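You operate a simulated robot arm through the tools that you are given. There is no shell and no other tool.

You are at the controls of a simulated robot arm. One attempt, no reset.

Task
Defrost the freezer, then set the fridge running at 4 C on fast cool.
Fine: freezer door open, dial OFF, wait till the frost is gone, shut it, dial on 4, FAST on.

Only the result counts: the job must be done as asked and must still hold three seconds after the hand-in. Knocking over, shifting, dropping, spilling or breaking anything else fails it.

Robot
A 6-joint arm with a three-finger gripper, fixed in place. Base frame: the origin is on the floor under the middle of its stand, x ahead of it, y to its left, z up. Readings come in mm, degrees, newtons and seconds.
It reaches about 1213 mm from its shoulder. Its first joint turns from -166.0 to 166.0 degrees. Payload 4.89 kg.
The tool frame sits at the grasp point between the pads (the TCP): z along the fingers, y along the line on which they close. The tips reach 30 mm beyond it. The gripper opens to 164 mm; its body begins 125 mm behind the TCP.
Orientation is told as [roll, pitch, yaw] about the base's x, y, z axes, in that order, counted from this pose: with the fingers straight down and closing along the base's y, the tool's x points along the base's -x, its y along +y and its z along -z.

Tools
- The arm moves only by the tool apply_moves. Its argument "rows" is a list of rows, each a list of 3 entries, a list of its own where there are three numbers: the shift along the tool's x, y, z in mm, then the turn, a rotation vector about the tool's x, y, z in degrees, then the opening, from 0 (shut) to 1 (fully open). In form: [[[tx, ty, tz], [ax, ay, az], gripper], ...]. A call has 1 to 20 rows; each row is the pose to reach, as a shift and turn from the pose commanded when the call began, along the tool's axes at that moment. Rows are played at 5 a second. More than 50 mm and 8.6 degrees between two rows, or a gripper value outside its range, and nothing of the call is played. Where a pose cannot be reached the arm comes as near as it can. A force on the tool above 90 N (or 10 N above the force at the start of the call, whichever is more), or a blocked arm, ends the call early, and 0.2 s more pass. The fingers move at their own pace (about 108 mm/s each) and stop on an object; they squeeze with about 24 N. The grip force told is the motor's: it shows also when the fingers shut on nothing. Time passes only in rows, and 0.2 s behind the last, so rows that repeat a pose let the fingers close. The reply holds the time, the measured pose of the TCP, the force on the tool along the base axes, the opening and the grip force, in the units named above and with some noise, with the torque about the TCP (base axes, N m) and any sound that the robot's microphone picked up.
- Cameras (640 x 400 px; columns grow to the right, rows downward): "scene" is fixed at [66.4, -491.6, 1647.3]; the picture's right is [0.10, -0.99, 0.00], its down [-0.54, -0.06, -0.84] and it looks along [0.84, 0.09, -0.54] (base axes); focal length 314 px, centre (320, 200). "wrist" rides on the gripper at [76, -2, -152] in the tool frame; the picture's right is [0.02, 1.00, 0.00], its down [-0.88, 0.02, -0.47] and it looks along [-0.47, 0.01, 0.88] (tool axes); focal length 247 px, centre (320, 200). There is no depth. A picture from a camera that has moved, and an enlarged one, comes with that camera's place and axes in the base frame and with its lens. The place of the scene camera against the robot may be out by one fixed shift of up to 25 mm in any direction.
- get_image(camera): a new picture of that camera. The clock stands still meanwhile.
- slide_trunk(by): moves the trunk up (or, below 0, down) by that many mm; the arm rides with it, the base frame stays. It gives what a move gives, with no picture.
- close_up(camera, box): a new picture of the part [left, top, right, bottom] of that camera's present view, enlarged. The clock stands still meanwhile.
- sign_off(): hands the job in; it is judged then, once.

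Nothing tells you positions but the pictures and the camera data. Unless the task says otherwise, let go and move clear before handing in.

The tools are called by a JSON object that holds its "name" and its "arguments". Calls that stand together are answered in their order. apply_moves: Moves the arm, as the interface text tells. Its arguments: {"type":"object","properties":{"rows":{"type":"array","items":{"type":"array"}}},"required":["rows"]} The other tools are called the same way: slide_trunk (by) moves the trunk up or down; get_image (camera) takes a picture; close_up (camera, box) takes an enlarged picture of a part of a camera's view; sign_off () hands the job in.

At the start:

```text
time: 0.0
tool_pos: [549.3, -211.8, 1385.8]
ee_rot: [-0.1, 0.0, 0.0]
contact_force: [-0.3, 0.0, 0.7]
wrist_torque: [-0.01, 0.0, -0.02]
width: 164.0
finger_force: 0.1
trunk travel left (down, up): [-175.0, 215.0]
```

scene: 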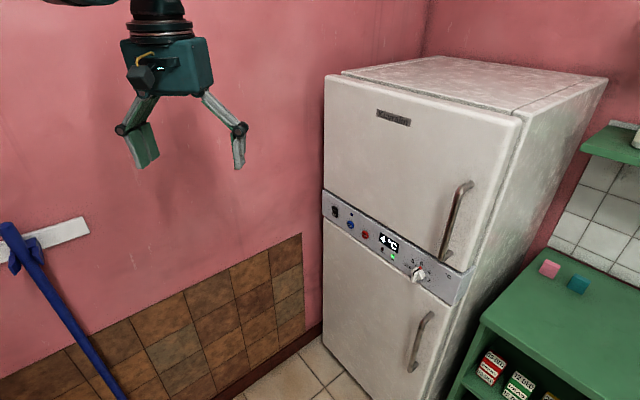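
wrist: 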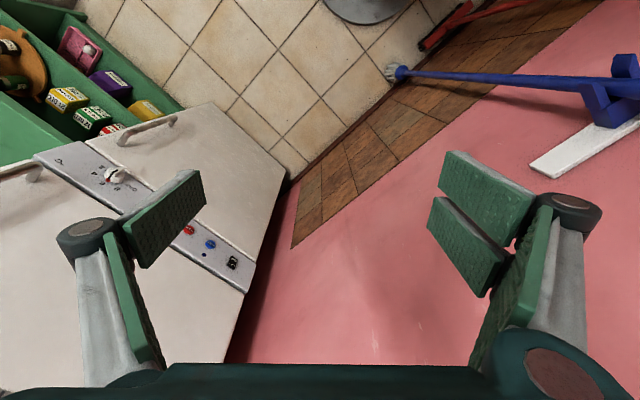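

The fridge-freezer stands ahead with a control panel between its two doors. I'll enlarge the panel and the handles to read them before moving.

{"name": "close_up", "arguments": {"camera": "scene", "box": [310, 180, 480, 310]}}

{"name": "close_up", "arguments": {"camera": "scene", "box": [310, 50, 620, 250]}}

{"name": "close_up", "arguments": {"camera": "wrist", "box": [0, 100, 260, 300]}}

```text
3.08 times, centred on (395, 245) of scene
camera zoom: at [66.4, -491.6, 1647.3], right [0.1, -0.99, 0.0], down [-0.54, -0.06, -0.84], along [0.84, 0.09, -0.54], focal length 966 px, centre (89, 62)
```

zoom: 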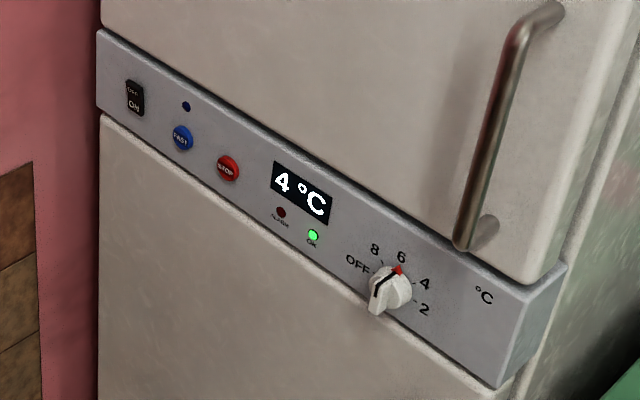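

```text
2.00 times, centred on (465, 150) of scene
camera zoom: at [66.4, -491.6, 1647.3], right [0.1, -0.99, 0.0], down [-0.54, -0.06, -0.84], along [0.84, 0.09, -0.54], focal length 628 px, centre (30, 300)
```

zoom: 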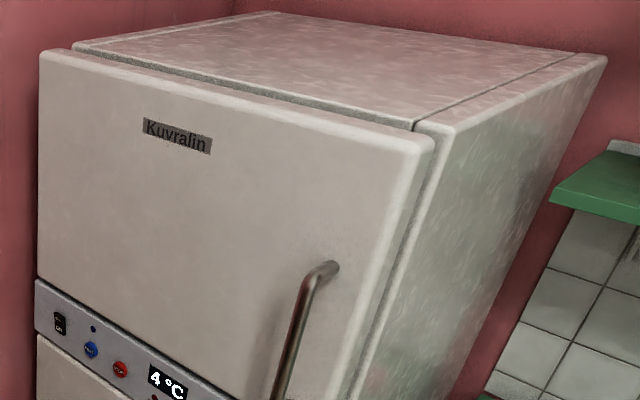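

```text
2.00 times, centred on (130, 200) of wrist
camera zoom: at [474.1, -212.7, 1538.1], right [-0.02, 1.0, 0.0], down [0.88, 0.02, 0.47], along [0.47, 0.01, -0.88], focal length 494 px, centre (700, 200)
```

zoom: 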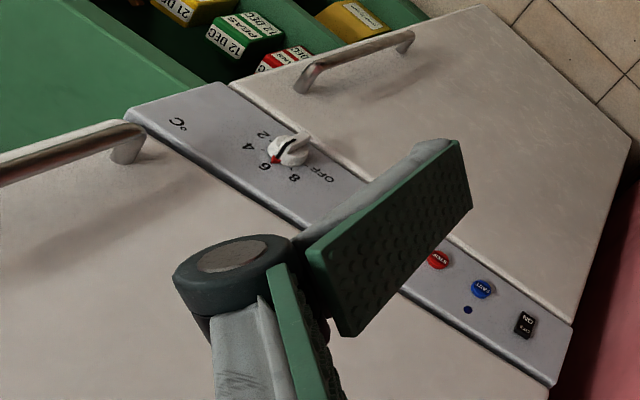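

The freezer looks to be the small upper door, with its handle on the right and hinge on the left. The panel sits below it, with the dial at about (707, -693, 1000). The front faces the robot at about -45 degrees. Next I'll swing the gripper to point at the fridge front, staying well clear of it.

{"name": "apply_moves", "arguments": {"rows": [[[-3.8, -13.9, 10.5], [2.72, -6.52, 2.72], 0.6], [[-7.6, -27.8, 20.9], [5.45, -13.05, 5.45], 0.6], [[-11.4, -41.6, 31.4], [8.17, -19.57, 8.17], 0.6], [[-15.2, -55.5, 41.8], [10.9, -26.1, 10.9], 0.6], [[-19.0, -69.4, 52.3], [13.6, -32.6, 13.6], 0.6], [[-22.8, -83.3, 62.8], [16.3, -39.1, 16.3], 0.6], [[-26.7, -97.1, 73.2], [19.06, -45.7, 19.06], 0.6], [[-30.5, -111, 83.7], [21.8, -52.2, 21.8], 0.6], [[-34.3, -124.9, 94.2], [24.5, -58.7, 24.5], 0.6], [[-38.1, -138.8, 104.6], [27.2, -65.2, 27.2], 0.6], [[-41.9, -152.6, 115.1], [30, -71.8, 30], 0.6], [[-45.7, -166.5, 125.5], [32.7, -78.3, 32.7], 0.6], [[-49.5, -180.4, 136], [35.4, -84.8, 35.4], 0.6]]}}

{"name": "get_image", "arguments": {"camera": "scene"}}

{"name": "get_image", "arguments": {"camera": "wrist"}}

```text
time: 2.8
tool_pos: [601.0, -390.9, 1250.0]
ee_rot: [-107.4, -90.0, 62.2]
contact_force: [-1.9, 0.5, 0.5]
wrist_torque: [0.11, 0.05, 0.04]
width: 98.5
finger_force: 0.0
trunk travel left (down, up): [-175.0, 215.0]
```

```text
taken
```

scene: 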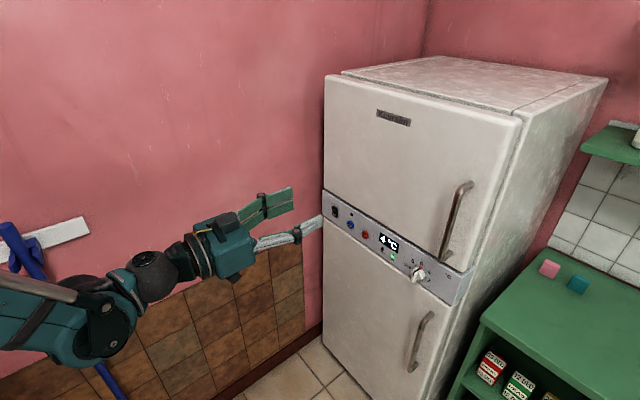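

```text
taken
camera wrist: at [491.1, -283.9, 1172.8], right [0.71, 0.7, -0.02], down [-0.32, 0.35, 0.88], along [0.63, -0.62, 0.47], focal length 247 px, centre (320, 200)
```

wrist: 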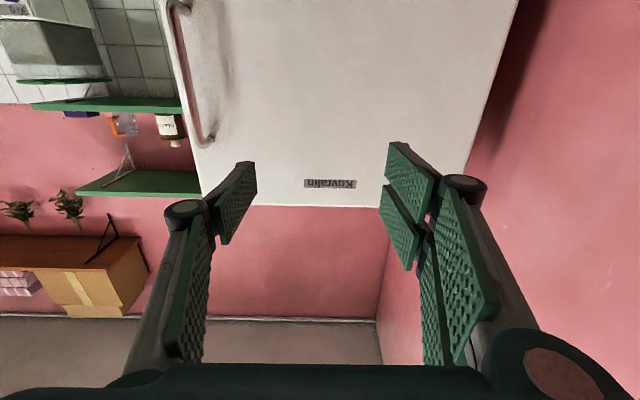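

The wrist view comes out upside down because the camera hangs below the gripper. I'll roll the gripper 180 degrees about its own axis so the camera sits on top.

{"name": "apply_moves", "arguments": {"rows": [[[0, 0, 0], [0, 0, 8.2], 0.6], [[0, 0, 0], [0, 0, 16.4], 0.6], [[0, 0, 0], [0, 0, 24.6], 0.6], [[0, 0, 0], [0, 0, 32.8], 0.6], [[0, 0, 0], [0, 0, 41], 0.6], [[0, 0, 0], [0, 0, 49.2], 0.6], [[0, 0, 0], [0, 0, 57.4], 0.6], [[0, 0, 0], [0, 0, 65.6], 0.6], [[0, 0, 0], [0, 0, 73.8], 0.6], [[0, 0, 0], [0, 0, 82], 0.6], [[0, 0, 0], [0, 0, 90], 0.6]]}}

```text
time: 5.2
tool_pos: [597.8, -395.9, 1249.1]
ee_rot: [87.9, -0.6, -134.8]
contact_force: [0.6, 0.2, 0.3]
wrist_torque: [0.0, -0.03, -0.08]
width: 98.3
finger_force: 0.0
out of reach, approached as far as the arm can: row 11
trunk travel left (down, up): [-175.0, 215.0]
```

The roll met its limit at about +88 degrees. I'll roll back the other way, towards -180 degrees.

{"name": "apply_moves", "arguments": {"rows": [[[0, 0, 0], [0, 0, -8.4], 0.6], [[0, 0, 0], [0, 0, -16.8], 0.6], [[0, 0, 0], [0, 0, -25.2], 0.6], [[0, 0, 0], [0, 0, -33.6], 0.6], [[0, 0, 0], [0, 0, -42], 0.6], [[0, 0, 0], [0, 0, -50.4], 0.6], [[0, 0, 0], [0, 0, -58.8], 0.6], [[0, 0, 0], [0, 0, -67.2], 0.6], [[0, 0, 0], [0, 0, -75.6], 0.6], [[0, 0, 0], [0, 0, -84], 0.6], [[0, 0, 0], [0, 0, -92.4], 0.6], [[0, 0, 0], [0, 0, -100.8], 0.6], [[0, 0, 0], [0, 0, -109.2], 0.6], [[0, 0, 0], [0, 0, -117.6], 0.6], [[0, 0, 0], [0, 0, -126], 0.6], [[0, 0, 0], [0, 0, -134.4], 0.6], [[0, 0, 0], [0, 0, -142.8], 0.6], [[0, 0, 0], [0, 0, -151.2], 0.6], [[0, 0, 0], [0, 0, -159.6], 0.6], [[0, 0, 0], [0, 0, -168], 0.6]]}}

```text
time: 9.4
tool_pos: [598.2, -396.5, 1249.1]
ee_rot: [-89.9, -11.9, 44.7]
contact_force: [0.1, -0.1, -0.3]
wrist_torque: [-0.02, 0.04, -0.01]
width: 98.6
finger_force: 0.0
trunk travel left (down, up): [-175.0, 215.0]
```

{"name": "apply_moves", "arguments": {"rows": [[[0, 0, 0], [0, 0, -8.5], 0.6], [[0, 0, 0], [0, 0, -17], 0.6], [[0, 0, 0], [0, 0, -25.5], 0.6], [[0, 0, 0], [0, 0, -34], 0.6], [[0, 0, 0], [0, 0, -42.5], 0.6], [[0, 0, 0], [0, 0, -51], 0.6], [[0, 0, 0], [0, 0, -59.5], 0.6], [[0, 0, 0], [0, 0, -68], 0.6], [[0, 0, 0], [0, 0, -76.5], 0.6], [[0, 0, 0], [0, 0, -85], 0.6], [[0, 0, 0], [0, 0, -93.5], 0.6], [[0, 0, 0], [0, 0, -101.9], 0.6]]}}

{"name": "get_image", "arguments": {"camera": "wrist"}}

```text
time: 12.0
tool_pos: [598.8, -396.8, 1250.8]
ee_rot: [49.4, 89.9, -175.8]
contact_force: [-0.5, 0.3, 0.0]
wrist_torque: [0.02, 0.01, 0.0]
width: 98.4
finger_force: 0.1
trunk travel left (down, up): [-175.0, 215.0]
```

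```text
taken
camera wrist: at [491.7, -286.9, 1326.4], right [-0.71, -0.7, 0.02], down [-0.35, 0.32, -0.88], along [0.61, -0.63, -0.47], focal length 247 px, centre (320, 200)
```

wrist: 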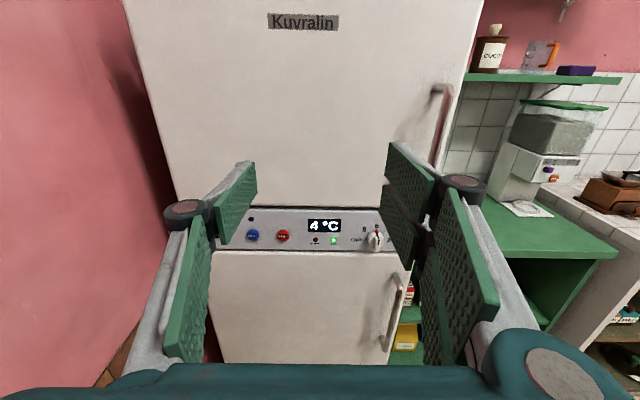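

The camera is now on top and looking level at the fridge. Next I'll bring the gripper in front of the dial at about 100 mm standoff for a precise look.

{"name": "apply_moves", "arguments": {"rows": [[[-30, 16, 18], [0, 0, 0], 0.6], [[-60, 32, 37], [0, 0, 0], 0.6], [[-90, 48, 55], [0, 0, 0], 0.6], [[-120, 64, 74], [0, 0, 0], 0.6], [[-150, 80, 92], [0, 0, 0], 0.6], [[-180, 97, 110], [0, 0, 0], 0.6], [[-210, 113, 129], [0, 0, 0], 0.6], [[-240, 129, 147], [0, 0, 0], 0.6]]}}

{"name": "get_image", "arguments": {"camera": "wrist"}}

{"name": "get_image", "arguments": {"camera": "scene"}}

```text
time: 13.8
tool_pos: [639.2, -619.0, 1076.4]
ee_rot: [88.0, 85.2, -137.3]
contact_force: [-0.3, 0.2, 0.4]
wrist_torque: [0.02, 0.06, -0.04]
width: 98.3
finger_force: 0.1
out of reach, approached as far as the arm can: row 4, 5, 6, 7, 8
trunk travel left (down, up): [-175.0, 215.0]
```

```text
taken
camera wrist: at [538.4, -503.6, 1152.5], right [-0.71, -0.7, 0.1], down [-0.4, 0.27, -0.87], along [0.58, -0.66, -0.47], focal length 247 px, centre (320, 200)
```

wrist: 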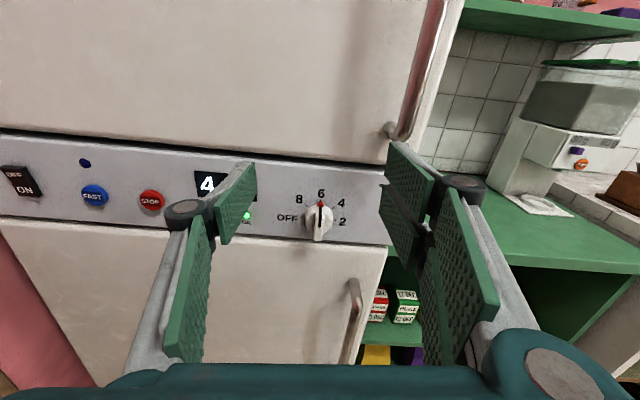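

```text
taken
```

scene: 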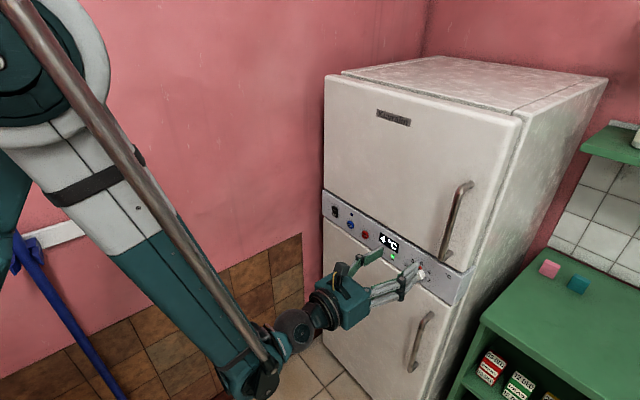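

The dial is clear, pointing at 6 with the scale OFF-8-6-4-2, but the arm ran out of joint range this low. I'll back up, then lower the trunk so the arm works at a better height.

{"name": "apply_moves", "arguments": {"rows": [[[25, 0, -25], [0, 0, 1], 0.6], [[50, 0, -50], [0, 0, 2], 0.6], [[75, 0, -70], [0, 0, 3], 0.6], [[100, 0, -90], [0, 0, 4], 0.6], [[120, 0, -90], [0, 0, 4.6], 0.6]]}}

{"name": "slide_trunk", "arguments": {"by": -150}}

{"name": "get_image", "arguments": {"camera": "wrist"}}

{"name": "get_image", "arguments": {"camera": "scene"}}

```text
time: 15.0
tool_pos: [578.2, -552.7, 1195.6]
ee_rot: [-89.2, 85.3, 45.5]
contact_force: [0.2, -0.6, -0.8]
wrist_torque: [-0.07, -0.02, 0.0]
width: 98.6
finger_force: 0.0
trunk travel left (down, up): [-175.0, 215.0]
```

```text
time: 16.8
tool_pos: [578.4, -552.7, 1046.0]
ee_rot: [-89.4, 85.3, 45.3]
contact_force: [0.5, -0.6, 0.3]
wrist_torque: [0.0, 0.01, 0.04]
width: 98.6
finger_force: 0.1
trunk travel left (down, up): [-25.0, 365.0]
```

```text
taken
camera wrist: at [467.1, -447.2, 1122.5], right [-0.71, -0.7, -0.06], down [-0.3, 0.37, -0.88], along [0.64, -0.61, -0.47], focal length 247 px, centre (320, 200)
```

wrist: 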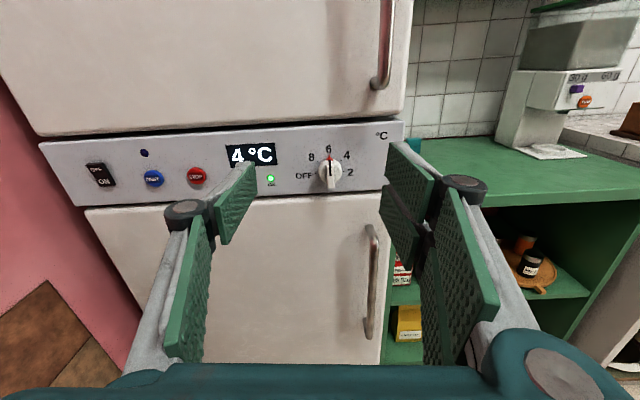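

```text
taken
```

scene: 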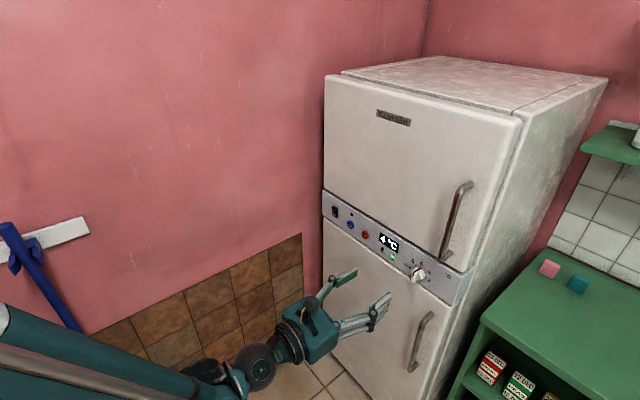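

The trunk is lowered and the view is good. I'll level the small roll error and look closely at the panel and dial.

{"name": "apply_moves", "arguments": {"rows": [[[0, 0, 0], [0, 0, -2.4], 0.6], [[0, 0, 0], [0, 0, -4.7], 0.6]]}}

{"name": "get_image", "arguments": {"camera": "wrist"}}

{"name": "close_up", "arguments": {"camera": "wrist", "box": [60, 100, 420, 325]}}

{"name": "close_up", "arguments": {"camera": "wrist", "box": [280, 120, 400, 195]}}

```text
time: 17.4
tool_pos: [577.7, -552.2, 1046.9]
ee_rot: [23.8, 89.8, 158.5]
contact_force: [-0.6, 0.5, 0.1]
wrist_torque: [0.0, -0.03, 0.03]
width: 98.4
finger_force: 0.0
trunk travel left (down, up): [-25.0, 365.0]
```

```text
taken
camera wrist: at [471.9, -442.8, 1122.8], right [-0.71, -0.7, 0.02], down [-0.35, 0.32, -0.88], along [0.61, -0.63, -0.47], focal length 247 px, centre (320, 200)
```

wrist: 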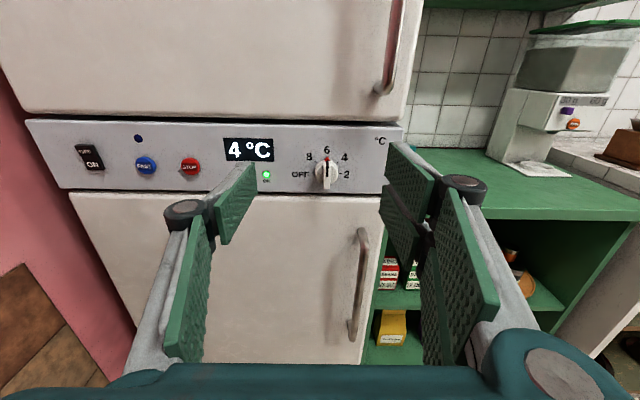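

```text
1.78 times, centred on (240, 212) of wrist
camera zoom: at [471.9, -442.8, 1122.8], right [-0.71, -0.7, 0.02], down [-0.35, 0.32, -0.88], along [0.61, -0.63, -0.47], focal length 439 px, centre (462, 178)
```

zoom: 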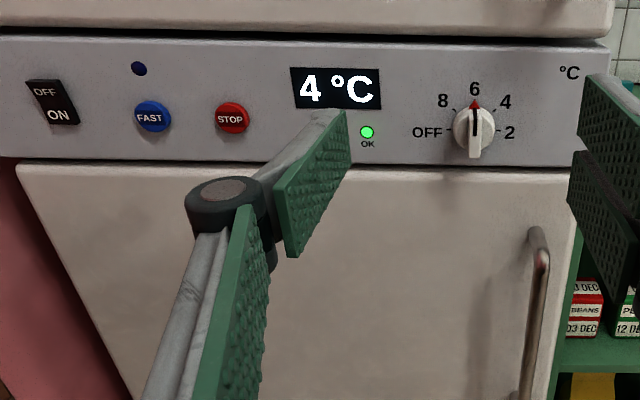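

```text
5.33 times, centred on (340, 158) of wrist
camera zoom: at [471.9, -442.8, 1122.8], right [-0.71, -0.7, 0.02], down [-0.35, 0.32, -0.88], along [0.61, -0.63, -0.47], focal length 1317 px, centre (213, 427)
```

zoom: 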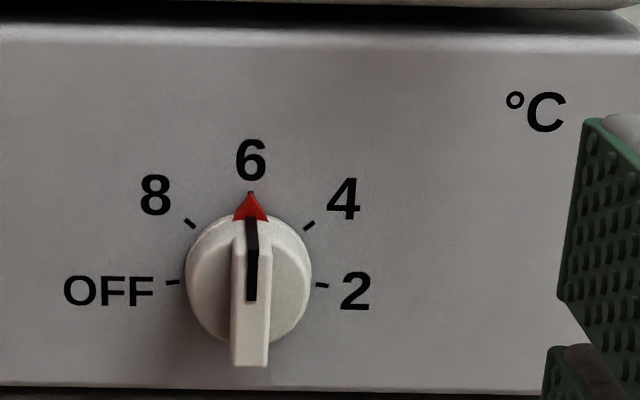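

The dial is clear: the knob's grip fin stands vertical at 6, OFF is 90 degrees to the left, and the stops are 45 degrees apart. I put its centre at about 983 mm height, just right of the robot's centreline. I'll move to about 50 mm in front of it and test there, in free space, whether the wrist can roll -90 degrees.

{"name": "apply_moves", "arguments": {"rows": [[[-21, 4, 33], [0, 0, 0], 0.6], [[-43, 7, 67], [0, 0, 0], 0.6], [[-64, 11, 101], [0, 0, 0], 0.6], [[-64, 11, 101], [0, 0, 0], 0.6]]}}

{"name": "get_image", "arguments": {"camera": "wrist"}}

{"name": "get_image", "arguments": {"camera": "scene"}}

```text
time: 18.4
tool_pos: [641.4, -631.2, 982.8]
ee_rot: [42.8, 89.9, 177.6]
contact_force: [-1.0, -0.1, 0.3]
wrist_torque: [0.05, 0.05, -0.03]
width: 98.5
finger_force: 0.1
trunk travel left (down, up): [-25.0, 365.0]
```

```text
taken
camera wrist: at [535.3, -521.5, 1059.1], right [-0.71, -0.7, 0.02], down [-0.35, 0.32, -0.88], along [0.61, -0.63, -0.47], focal length 247 px, centre (320, 200)
```

wrist: 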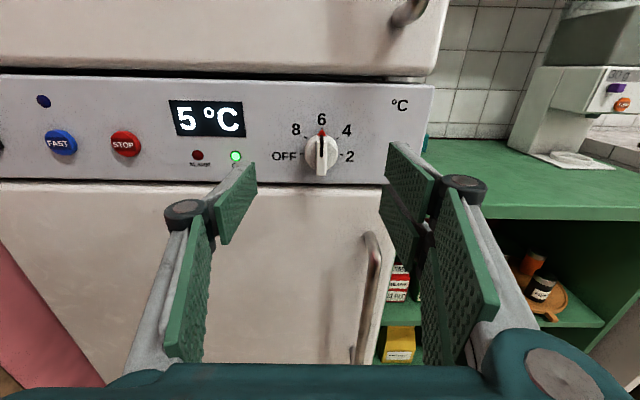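

```text
taken
```

scene: 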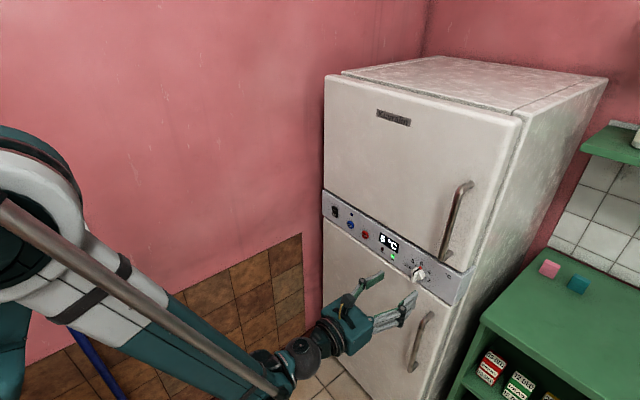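

{"name": "close_up", "arguments": {"camera": "wrist", "box": [260, 80, 440, 200]}}

{"name": "close_up", "arguments": {"camera": "wrist", "box": [340, 0, 480, 90]}}

```text
3.33 times, centred on (350, 140) of wrist
camera zoom: at [535.3, -521.5, 1059.1], right [-0.71, -0.7, 0.02], down [-0.35, 0.32, -0.88], along [0.61, -0.63, -0.47], focal length 823 px, centre (220, 400)
```

zoom: 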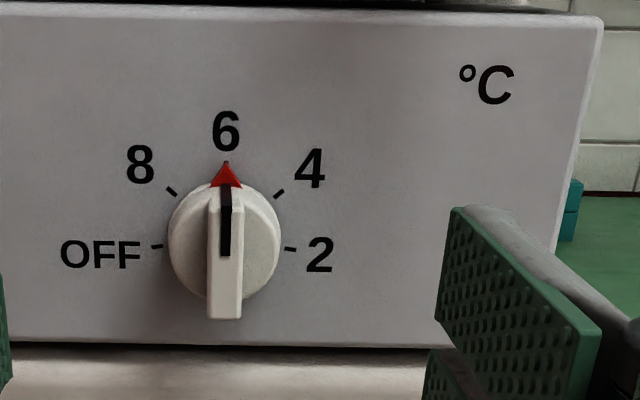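

```text
4.44 times, centred on (410, 45) of wrist
camera zoom: at [535.3, -521.5, 1059.1], right [-0.71, -0.7, 0.02], down [-0.35, 0.32, -0.88], along [0.61, -0.63, -0.47], focal length 1098 px, centre (-80, 889)
```

zoom: 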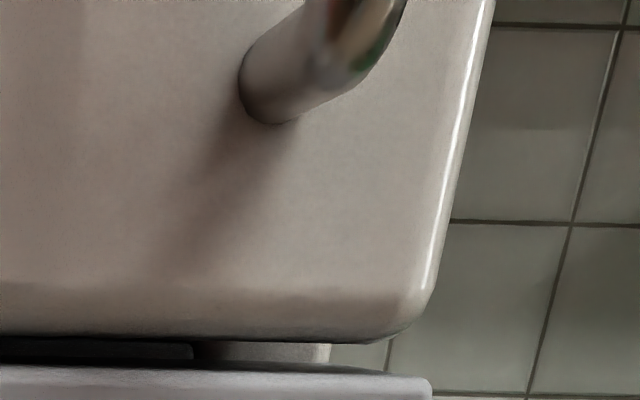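

The display now reads 5 C, so it shows the true temperature drifting towards the dial setting. I'll test the roll to -90 degrees here, before touching anything.

{"name": "apply_moves", "arguments": {"rows": [[[0, 0, 0], [0, 0, -8.2], 0.6], [[0, 0, 0], [0, 0, -16.4], 0.6], [[0, 0, 0], [0, 0, -24.6], 0.6], [[0, 0, 0], [0, 0, -32.8], 0.6], [[0, 0, 0], [0, 0, -41], 0.6], [[0, 0, 0], [0, 0, -49.2], 0.6], [[0, 0, 0], [0, 0, -57.4], 0.6], [[0, 0, 0], [0, 0, -65.6], 0.6], [[0, 0, 0], [0, 0, -73.8], 0.6], [[0, 0, 0], [0, 0, -82], 0.6], [[0, 0, 0], [0, 0, -90], 0.6], [[0, 0, 0], [0, 0, -94], 0.6]]}}

```text
time: 20.9
tool_pos: [640.8, -632.1, 983.6]
ee_rot: [89.7, -4.1, -135.2]
contact_force: [-0.4, -0.1, 0.0]
wrist_torque: [0.01, 0.01, -0.01]
width: 98.5
finger_force: 0.1
trunk travel left (down, up): [-25.0, 365.0]
```

The roll to OFF is reachable. I'll roll back level, line up on the knob centre and close in to just short of the knob.

{"name": "apply_moves", "arguments": {"rows": [[[0, 0, 0], [0, 0, 8.4], 0.5], [[0, 0, 0], [0, 0, 16.8], 0.5], [[0, 0, 0], [0, 0, 25.2], 0.5], [[0, 0, 0], [0, 0, 33.6], 0.5], [[0, 0, 0], [0, 0, 42], 0.5], [[0, 0, 0], [0, 0, 50.4], 0.5], [[0, 0, 0], [0, 0, 58.8], 0.5], [[0, 0, 0], [0, 0, 67.2], 0.5], [[0, 0, 0], [0, 0, 75.6], 0.5], [[0, 0, 0], [0, 0, 84], 0.5], [[0, 0, 0], [0, 0, 90], 0.5], [[0, 0, 0], [0, 0, 94], 0.5]]}}

{"name": "apply_moves", "arguments": {"rows": [[[-3, 0, 15], [0, 0, 0], 0.5], [[-6, 0, 30], [0, 0, 0], 0.5], [[-6, 0, 45], [0, 0, 0], 0.5], [[-6, 0, 45], [0, 0, 0], 0.5]]}}

{"name": "get_image", "arguments": {"camera": "wrist"}}

{"name": "close_up", "arguments": {"camera": "scene", "box": [360, 220, 480, 320]}}

```text
time: 23.6
tool_pos: [640.6, -631.3, 982.8]
ee_rot: [-62.0, 89.9, 72.7]
contact_force: [-0.9, -0.2, 0.0]
wrist_torque: [0.0, 0.0, -0.01]
width: 81.8
finger_force: 0.1
trunk travel left (down, up): [-25.0, 365.0]
```

```text
time: 24.6
tool_pos: [673.2, -663.8, 976.5]
ee_rot: [32.1, 90.0, 166.9]
contact_force: [-0.9, -0.3, -0.5]
wrist_torque: [-0.01, 0.04, 0.0]
width: 82.2
finger_force: 0.1
trunk travel left (down, up): [-25.0, 365.0]
```

```text
taken
camera wrist: at [567.0, -553.9, 1052.5], right [-0.71, -0.7, 0.02], down [-0.35, 0.32, -0.88], along [0.61, -0.63, -0.47], focal length 247 px, centre (320, 200)
```

wrist: 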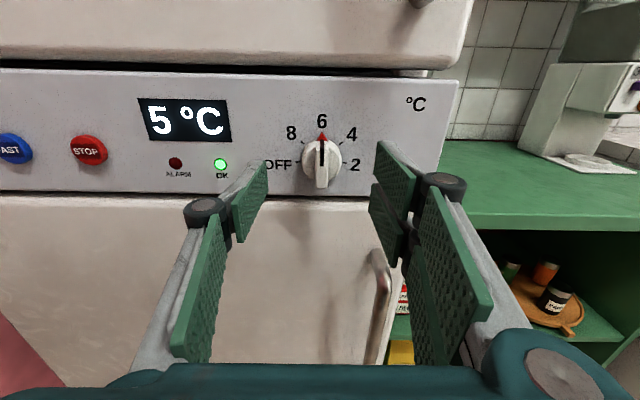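

```text
4.00 times, centred on (420, 270) of scene
camera zoom: at [66.4, -491.6, 1647.3], right [0.1, -0.99, 0.0], down [-0.54, -0.06, -0.84], along [0.84, 0.09, -0.54], focal length 1256 px, centre (-80, -80)
```

zoom: 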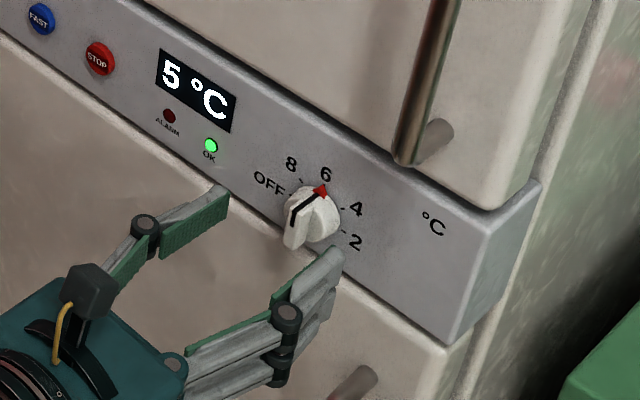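

{"name": "close_up", "arguments": {"camera": "wrist", "box": [230, 90, 420, 220]}}

```text
3.08 times, centred on (325, 155) of wrist
camera zoom: at [567.0, -553.9, 1052.5], right [-0.71, -0.7, 0.02], down [-0.35, 0.32, -0.88], along [0.61, -0.63, -0.47], focal length 760 px, centre (305, 338)
```

zoom: 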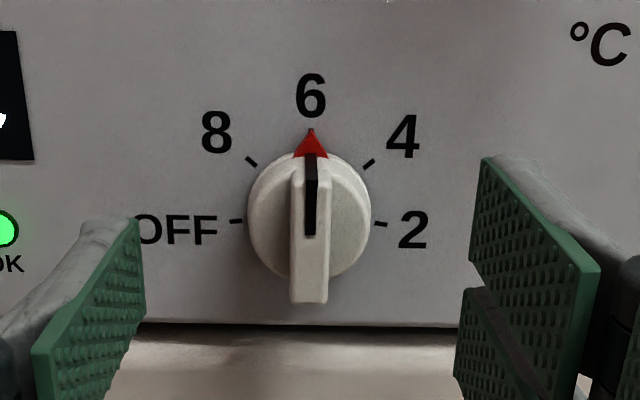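

The fingers straddle the knob squarely, with the knob still a little ahead. I'll go 28 mm further in and check again before closing.

{"name": "apply_moves", "arguments": {"rows": [[[-2, 0, 10], [0, 0, 0], 0.4], [[-2, 0, 20], [0, 0, 0], 0.4], [[-2, 0, 28], [0, 0, 0], 0.4], [[-2, 0, 28], [0, 0, 0], 0.4]]}}

{"name": "close_up", "arguments": {"camera": "wrist", "box": [230, 90, 420, 220]}}

{"name": "close_up", "arguments": {"camera": "scene", "box": [360, 220, 480, 320]}}

```text
time: 25.6
tool_pos: [692.9, -682.6, 974.1]
ee_rot: [31.6, 89.9, 166.4]
contact_force: [0.3, 0.0, 0.8]
wrist_torque: [0.0, -0.01, 0.06]
width: 65.9
finger_force: 0.1
trunk travel left (down, up): [-25.0, 365.0]
```

```text
3.08 times, centred on (325, 155) of wrist
camera zoom: at [586.8, -573.7, 1050.8], right [-0.71, -0.7, 0.02], down [-0.35, 0.32, -0.88], along [0.61, -0.63, -0.47], focal length 760 px, centre (305, 338)
```

zoom: 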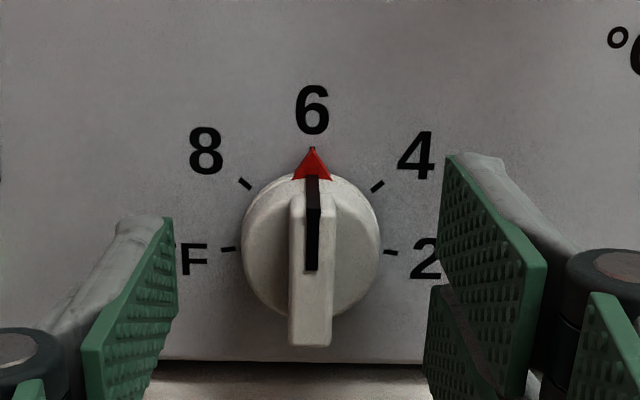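

```text
4.00 times, centred on (420, 270) of scene
camera zoom: at [66.4, -491.6, 1647.3], right [0.1, -0.99, 0.0], down [-0.54, -0.06, -0.84], along [0.84, 0.09, -0.54], focal length 1256 px, centre (-80, -80)
```

zoom: 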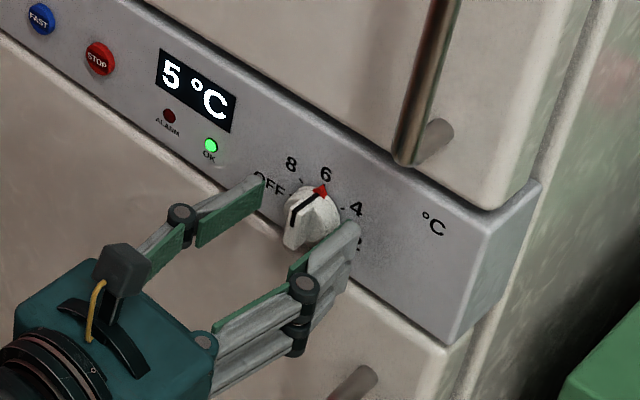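

The tips now sit beside the fin with the panel still about 15 mm ahead. I'll go 5 mm deeper and close gently on the fin.

{"name": "apply_moves", "arguments": {"rows": [[[0, 0, 5], [0, 0, 0], 0.3], [[0, 0, 5], [0, 0, 0], 0.2], [[0, 0, 5], [0, 0, 0], 0.12]]}}

{"name": "close_up", "arguments": {"camera": "wrist", "box": [230, 90, 420, 220]}}

{"name": "close_up", "arguments": {"camera": "scene", "box": [360, 220, 480, 320]}}

```text
time: 26.4
tool_pos: [695.3, -688.3, 973.8]
ee_rot: [6.8, 89.9, 141.4]
contact_force: [-4.1, -7.9, -0.6]
wrist_torque: [0.0, 0.0, -0.27]
width: 34.8
finger_force: 45.2
trunk travel left (down, up): [-25.0, 365.0]
```

```text
3.08 times, centred on (325, 155) of wrist
camera zoom: at [589.6, -578.1, 1050.7], right [-0.71, -0.7, 0.02], down [-0.35, 0.32, -0.88], along [0.61, -0.63, -0.47], focal length 760 px, centre (305, 338)
```

zoom: 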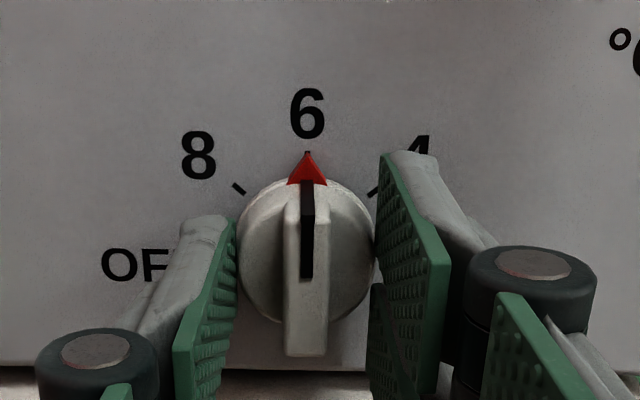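

```text
4.00 times, centred on (420, 270) of scene
camera zoom: at [66.4, -491.6, 1647.3], right [0.1, -0.99, 0.0], down [-0.54, -0.06, -0.84], along [0.84, 0.09, -0.54], focal length 1256 px, centre (-80, -80)
```

zoom: 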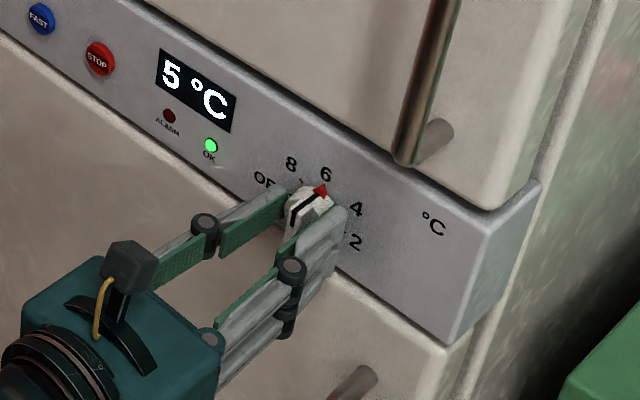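

The fingers met the knob's round skirt (about 35 mm) rather than the fin. I'll open slightly, back off a few millimetres so the tips clear the skirt, and close on the fin.

{"name": "apply_moves", "arguments": {"rows": [[[0, 0, 0], [0, 0, 0], 0.32], [[0, 1, -6], [0, 0, 0], 0.32], [[0, 1, -6], [0, 0, 0], 0.2], [[0, 1, -6], [0, 0, 0], 0.1], [[0, 1, -6], [0, 0, 0], 0.05], [[0, 1, -6], [0, 0, 0], 0.0]]}}

{"name": "close_up", "arguments": {"camera": "wrist", "box": [230, 90, 420, 220]}}

```text
time: 27.8
tool_pos: [692.4, -685.3, 976.8]
ee_rot: [24.2, 89.9, 159.2]
contact_force: [0.7, 1.9, -0.6]
wrist_torque: [0.01, 0.02, 0.0]
width: 10.7
finger_force: 44.9
trunk travel left (down, up): [-25.0, 365.0]
```

```text
3.08 times, centred on (325, 155) of wrist
camera zoom: at [585.2, -574.4, 1051.0], right [-0.71, -0.7, 0.02], down [-0.35, 0.32, -0.88], along [0.61, -0.63, -0.47], focal length 760 px, centre (305, 338)
```

zoom: 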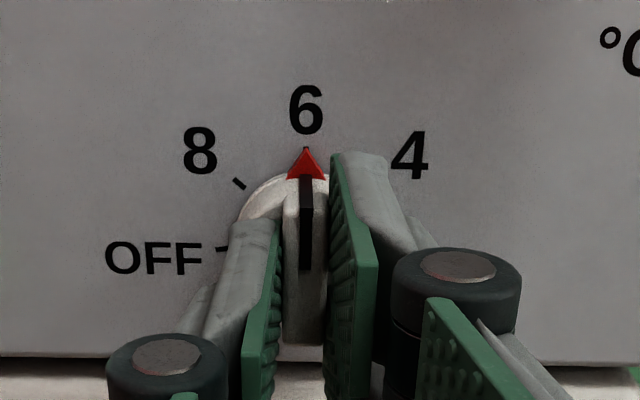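

The grip is on the fin at 10.7 mm. I'll turn it counter-clockwise towards OFF, in two halves.

{"name": "apply_moves", "arguments": {"rows": [[[0, 0, 0], [0, 0, -7.5], 0], [[0, 0, 0], [0, 0, -15], 0], [[0, 0, 0], [0, 0, -22.5], 0], [[0, 0, 0], [0, 0, -30], 0], [[0, 0, 0], [0, 0, -37.5], 0], [[0, 0, 0], [0, 0, -45], 0]]}}

{"name": "get_image", "arguments": {"camera": "wrist"}}

{"name": "close_up", "arguments": {"camera": "scene", "box": [360, 220, 480, 320]}}

```text
time: 29.1
tool_pos: [691.3, -684.9, 975.6]
ee_rot: [90.0, 44.9, -135.4]
contact_force: [13.7, -36.7, 36.2]
wrist_torque: [-0.59, -0.63, -0.38]
width: 11.0
finger_force: 45.5
trunk travel left (down, up): [-25.0, 365.0]
```

```text
taken
camera wrist: at [621.9, -536.8, 1027.4], right [-0.49, -0.49, 0.72], down [-0.79, -0.11, -0.61], along [0.38, -0.87, -0.33], focal length 247 px, centre (320, 200)
```

wrist: 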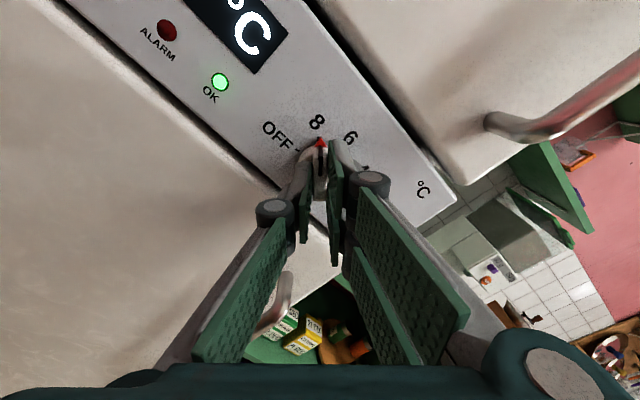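

```text
4.00 times, centred on (420, 270) of scene
camera zoom: at [66.4, -491.6, 1647.3], right [0.1, -0.99, 0.0], down [-0.54, -0.06, -0.84], along [0.84, 0.09, -0.54], focal length 1256 px, centre (-80, -80)
```

zoom: 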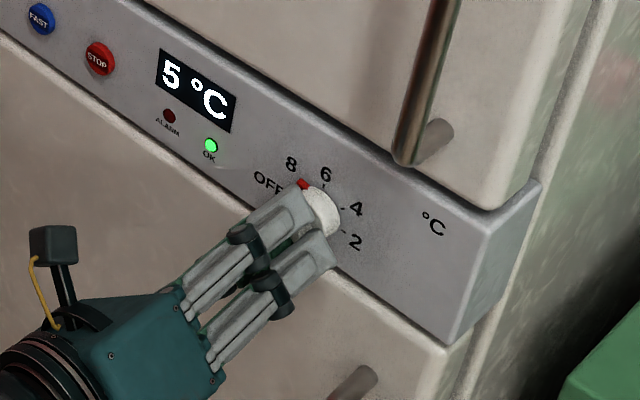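

The knob is now at 8 and the grip holds, but there is some side load because my axis sits slightly below the knob's. I'll relieve it with a small sideways shift before continuing.

{"name": "apply_moves", "arguments": {"rows": [[[0, 1, 0], [0, 0, 0], 0], [[0, 2, 0], [0, 0, 0], 0]]}}

```text
time: 29.8
tool_pos: [689.6, -683.9, 974.7]
ee_rot: [89.8, 45.0, -135.4]
contact_force: [4.2, -13.8, 7.4]
wrist_torque: [0.06, -0.02, -0.34]
width: 11.0
finger_force: 44.7
trunk travel left (down, up): [-25.0, 365.0]
```

{"name": "apply_moves", "arguments": {"rows": [[[1.3, 0.4, 0], [0, 0, 0], 0], [[2.7, 0.7, 0], [0, 0, 0], 0], [[2.7, 0.7, 0], [0, 0, -7.5], 0], [[2.7, 0.7, 0], [0, 0, -15], 0], [[2.7, 0.7, 0], [0, 0, -22.5], 0]]}}

```text
time: 30.9
tool_pos: [692.7, -685.0, 977.1]
ee_rot: [89.9, 22.4, -135.3]
contact_force: [-28.7, 19.2, -56.5]
wrist_torque: [1.1, 1.09, -0.17]
width: 10.9
finger_force: 44.7
trunk travel left (down, up): [-25.0, 365.0]
```

The load has reversed, so I overshot the correction. I'll ease back along the same direction and read the force.

{"name": "apply_moves", "arguments": {"rows": [[[0, -1, 0], [0, 0, 0], 0], [[0, -2, 0], [0, 0, 0], 0], [[0, -2, 0], [0, 0, 0], 0]]}}

{"name": "close_up", "arguments": {"camera": "wrist", "box": [230, 90, 420, 220]}}

```text
time: 31.8
tool_pos: [691.0, -684.2, 975.5]
ee_rot: [89.9, 22.4, -135.2]
contact_force: [-13.7, 2.1, -10.7]
wrist_torque: [0.31, 0.3, -0.63]
width: 10.9
finger_force: 44.7
trunk travel left (down, up): [-25.0, 365.0]
```

```text
3.08 times, centred on (325, 155) of wrist
camera zoom: at [634.6, -525.6, 1003.9], right [-0.26, -0.26, 0.93], down [-0.92, -0.24, -0.32], along [0.31, -0.94, -0.17], focal length 760 px, centre (305, 338)
```

zoom: 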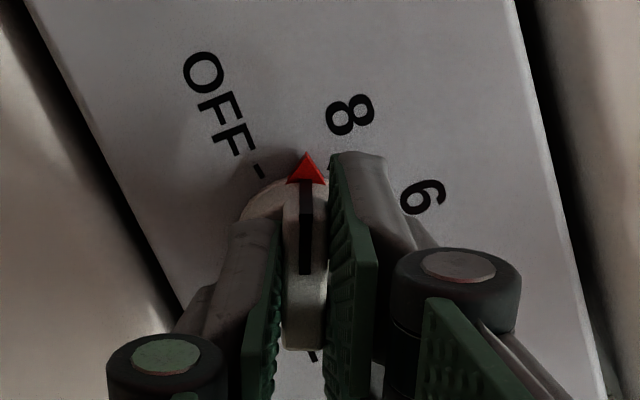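

The load is small again and the pointer follows the gripper, now midway between 8 and OFF. I'll continue in smaller turns, checking force as I go.

{"name": "apply_moves", "arguments": {"rows": [[[0, -0.3, 0], [0, 0, -6], 0], [[0, -0.3, 0], [0, 0, -12], 0]]}}

```text
time: 32.4
tool_pos: [691.9, -684.9, 976.4]
ee_rot: [89.8, 10.4, -135.3]
contact_force: [3.6, -14.8, 15.0]
wrist_torque: [-0.24, -0.24, -0.22]
width: 10.9
finger_force: 45.3
trunk travel left (down, up): [-25.0, 365.0]
```

{"name": "apply_moves", "arguments": {"rows": [[[0, 0.6, 0], [0, 0, -5], 0], [[0, 0.6, 0], [0, 0, -10.5], 0], [[0, 0.6, 0], [0, 0, -10.5], 0]]}}

{"name": "close_up", "arguments": {"camera": "wrist", "box": [230, 90, 420, 220]}}

{"name": "close_up", "arguments": {"camera": "scene", "box": [360, 220, 480, 320]}}

```text
time: 33.1
tool_pos: [691.7, -683.9, 977.0]
ee_rot: [90.0, 0.0, -135.4]
contact_force: [22.6, -29.7, 30.6]
wrist_torque: [-0.51, -0.47, 0.03]
width: 10.5
finger_force: 44.9
trunk travel left (down, up): [-25.0, 365.0]
```

```text
3.08 times, centred on (325, 155) of wrist
camera zoom: at [638.2, -521.9, 974.7], right [0.02, 0.01, 1.0], down [-0.96, -0.28, 0.02], along [0.28, -0.96, 0.01], focal length 760 px, centre (305, 338)
```

zoom: 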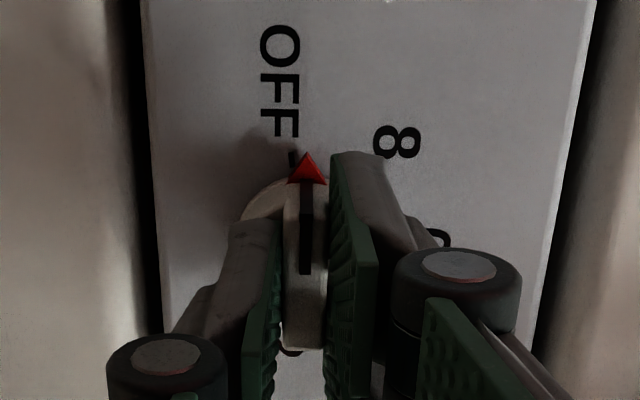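

```text
4.00 times, centred on (420, 270) of scene
camera zoom: at [66.4, -491.6, 1647.3], right [0.1, -0.99, 0.0], down [-0.54, -0.06, -0.84], along [0.84, 0.09, -0.54], focal length 1256 px, centre (-80, -80)
```

zoom: 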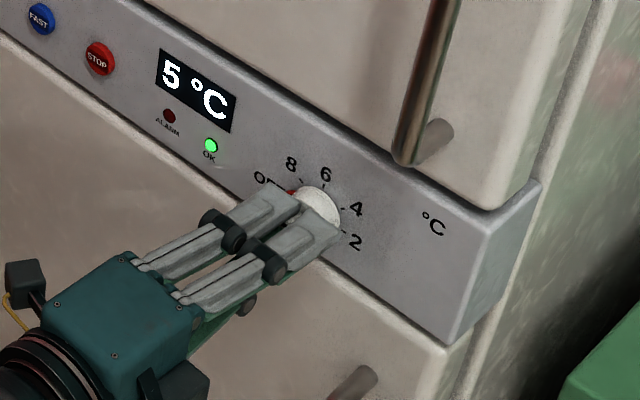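

The pointer is a few degrees short of the OFF tick. I'll turn slightly more and ease the side load.

{"name": "apply_moves", "arguments": {"rows": [[[0, 1, 0], [0, 0, -4], 0], [[0, 1, 0], [0, 0, -8], 0], [[0, 1, 0], [0, 0, -8], 0]]}}

{"name": "close_up", "arguments": {"camera": "wrist", "box": [230, 90, 420, 220]}}

{"name": "close_up", "arguments": {"camera": "scene", "box": [360, 220, 480, 320]}}

```text
time: 34.0
tool_pos: [691.1, -682.6, 976.9]
ee_rot: [89.6, -8.0, -135.3]
contact_force: [16.2, -28.2, 13.4]
wrist_torque: [-0.2, -0.22, -0.37]
width: 10.7
finger_force: 45.1
trunk travel left (down, up): [-25.0, 365.0]
```

```text
3.08 times, centred on (325, 155) of wrist
camera zoom: at [637.7, -522.4, 964.6], right [0.12, 0.11, 0.99], down [-0.95, -0.27, 0.14], along [0.29, -0.96, 0.07], focal length 760 px, centre (305, 338)
```

zoom: 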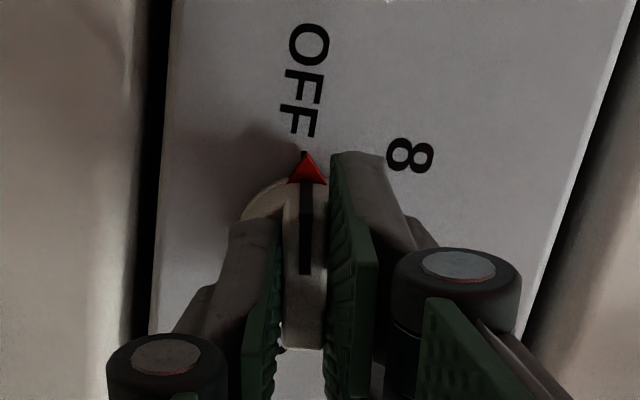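

```text
4.00 times, centred on (420, 270) of scene
camera zoom: at [66.4, -491.6, 1647.3], right [0.1, -0.99, 0.0], down [-0.54, -0.06, -0.84], along [0.84, 0.09, -0.54], focal length 1256 px, centre (-80, -80)
```

zoom: 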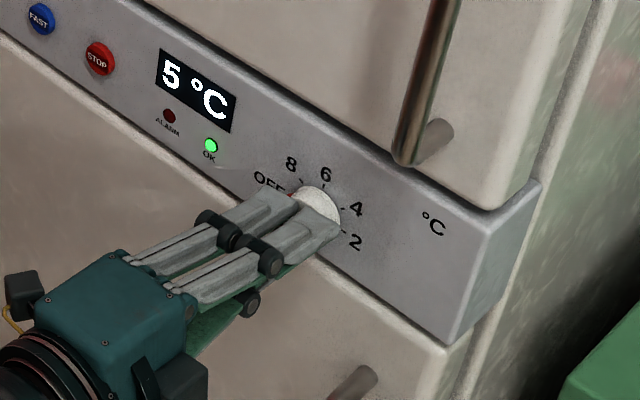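

The pointer now meets the OFF tick. I'll nudge it 1.5 degrees more, release and back straight out to check.

{"name": "apply_moves", "arguments": {"rows": [[[0, 0.3, 0], [0, 0, -1.5], 0], [[0, 0.3, 0], [0, 0, -1.5], 0], [[0, 0.3, 0], [0, 0, -1.5], 0.3], [[0, 0.3, 0], [0, 0, -1.5], 0.3], [[0, 0.3, -15], [0, 0, -1.5], 0.3], [[0, 0.3, -40], [0, 0, -1.5], 0.3], [[0, 0.3, -80], [0, 0, -1.5], 0.3]]}}

{"name": "get_image", "arguments": {"camera": "wrist"}}

{"name": "close_up", "arguments": {"camera": "scene", "box": [360, 220, 480, 320]}}

```text
time: 35.5
tool_pos: [635.7, -628.6, 976.6]
ee_rot: [89.7, -9.5, -135.2]
contact_force: [0.6, -1.1, -1.1]
wrist_torque: [-0.1, -0.16, 0.05]
width: 49.1
finger_force: 0.0
trunk travel left (down, up): [-25.0, 365.0]
```

```text
taken
camera wrist: at [581.2, -465.8, 963.9], right [0.14, 0.13, 0.98], down [-0.95, -0.27, 0.17], along [0.29, -0.95, 0.08], focal length 247 px, centre (320, 200)
```

wrist: 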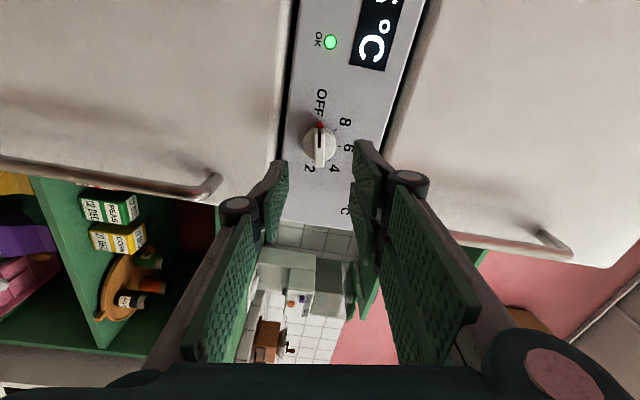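

```text
4.00 times, centred on (420, 270) of scene
camera zoom: at [66.4, -491.6, 1647.3], right [0.1, -0.99, 0.0], down [-0.54, -0.06, -0.84], along [0.84, 0.09, -0.54], focal length 1256 px, centre (-80, -80)
```

zoom: 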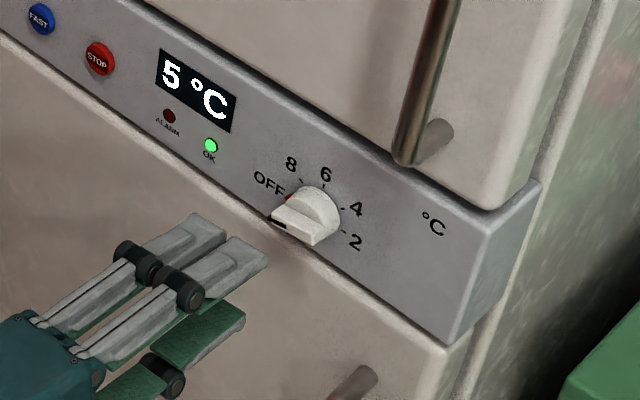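

The dial is at OFF. Now for the freezer door: I'll back off, roll level and raise the trunk to line up with the upper handle.

{"name": "apply_moves", "arguments": {"rows": [[[0, 0, -20], [0, 0, 8], 0.3], [[0, 0, -40], [0, 0, 16], 0.3], [[0, 0, -60], [0, 0, 24], 0.3], [[0, 0, -60], [0, 0, 32], 0.3], [[0, 0, -60], [0, 0, 40], 0.4], [[0, 0, -60], [0, 0, 48], 0.4], [[0, 0, -60], [0, 0, 56], 0.4], [[0, 0, -60], [0, 0, 64], 0.4], [[0, 0, -60], [0, 0, 72], 0.4], [[0, 0, -60], [0, 0, 80], 0.4], [[0, 0, -60], [0, 0, 88], 0.4], [[0, 0, -60], [0, 0, 95], 0.4], [[0, 0, -60], [0, 0, 99.5], 0.4]]}}

{"name": "slide_trunk", "arguments": {"by": 230}}

{"name": "get_image", "arguments": {"camera": "wrist"}}

{"name": "get_image", "arguments": {"camera": "scene"}}

```text
time: 38.4
tool_pos: [593.8, -583.3, 976.8]
ee_rot: [-63.5, 89.8, 71.2]
contact_force: [0.5, -0.2, 0.8]
wrist_torque: [0.0, -0.02, 0.01]
width: 65.8
finger_force: 0.1
trunk travel left (down, up): [-25.0, 365.0]
```

```text
time: 40.8
tool_pos: [593.5, -582.8, 1207.8]
ee_rot: [24.4, 89.9, 159.1]
contact_force: [0.0, 0.0, -0.7]
wrist_torque: [0.0, 0.03, -0.02]
width: 65.7
finger_force: 0.1
trunk travel left (down, up): [-255.0, 135.0]
```

```text
taken
camera wrist: at [486.6, -473.9, 1283.8], right [-0.71, -0.7, 0.02], down [-0.35, 0.32, -0.88], along [0.61, -0.63, -0.47], focal length 247 px, centre (320, 200)
```

wrist: 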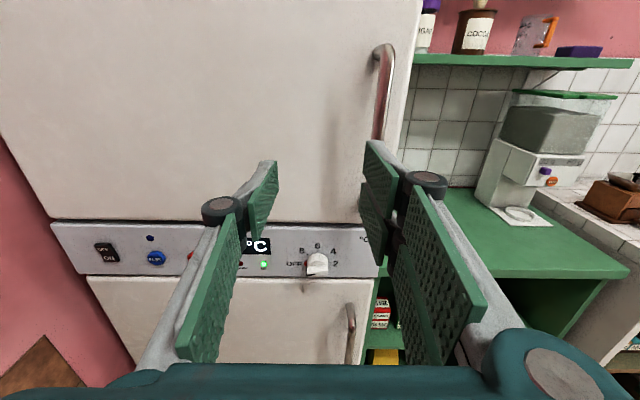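

```text
taken
```

scene: 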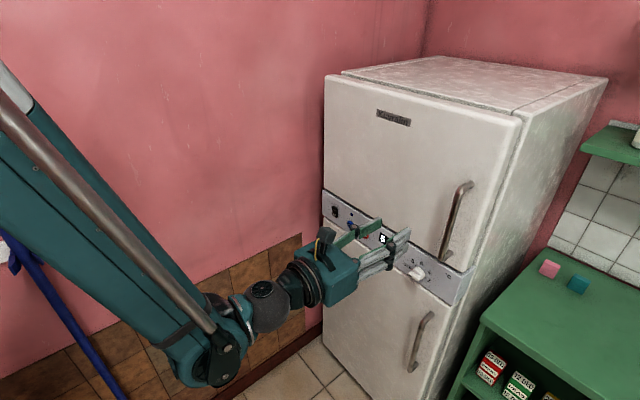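

{"name": "close_up", "arguments": {"camera": "wrist", "box": [300, 20, 460, 180]}}

{"name": "close_up", "arguments": {"camera": "scene", "box": [400, 160, 520, 280]}}

```text
2.50 times, centred on (380, 100) of wrist
camera zoom: at [486.6, -473.9, 1283.8], right [-0.71, -0.7, 0.02], down [-0.35, 0.32, -0.88], along [0.61, -0.63, -0.47], focal length 617 px, centre (170, 450)
```

zoom: 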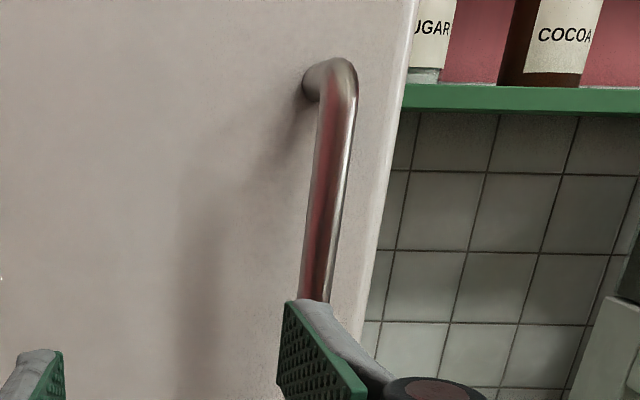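

```text
3.33 times, centred on (460, 220) of scene
camera zoom: at [66.4, -491.6, 1647.3], right [0.1, -0.99, 0.0], down [-0.54, -0.06, -0.84], along [0.84, 0.09, -0.54], focal length 1047 px, centre (-147, 133)
```

zoom: 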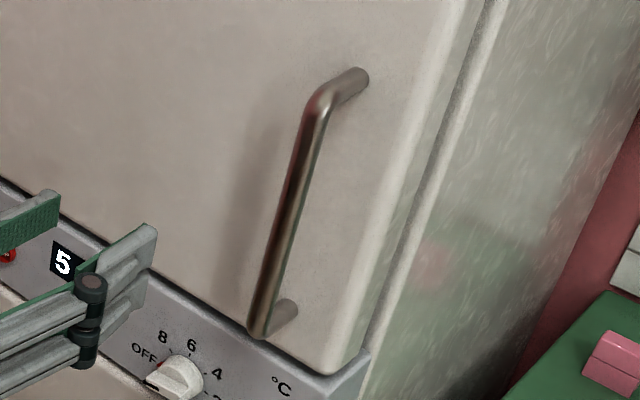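

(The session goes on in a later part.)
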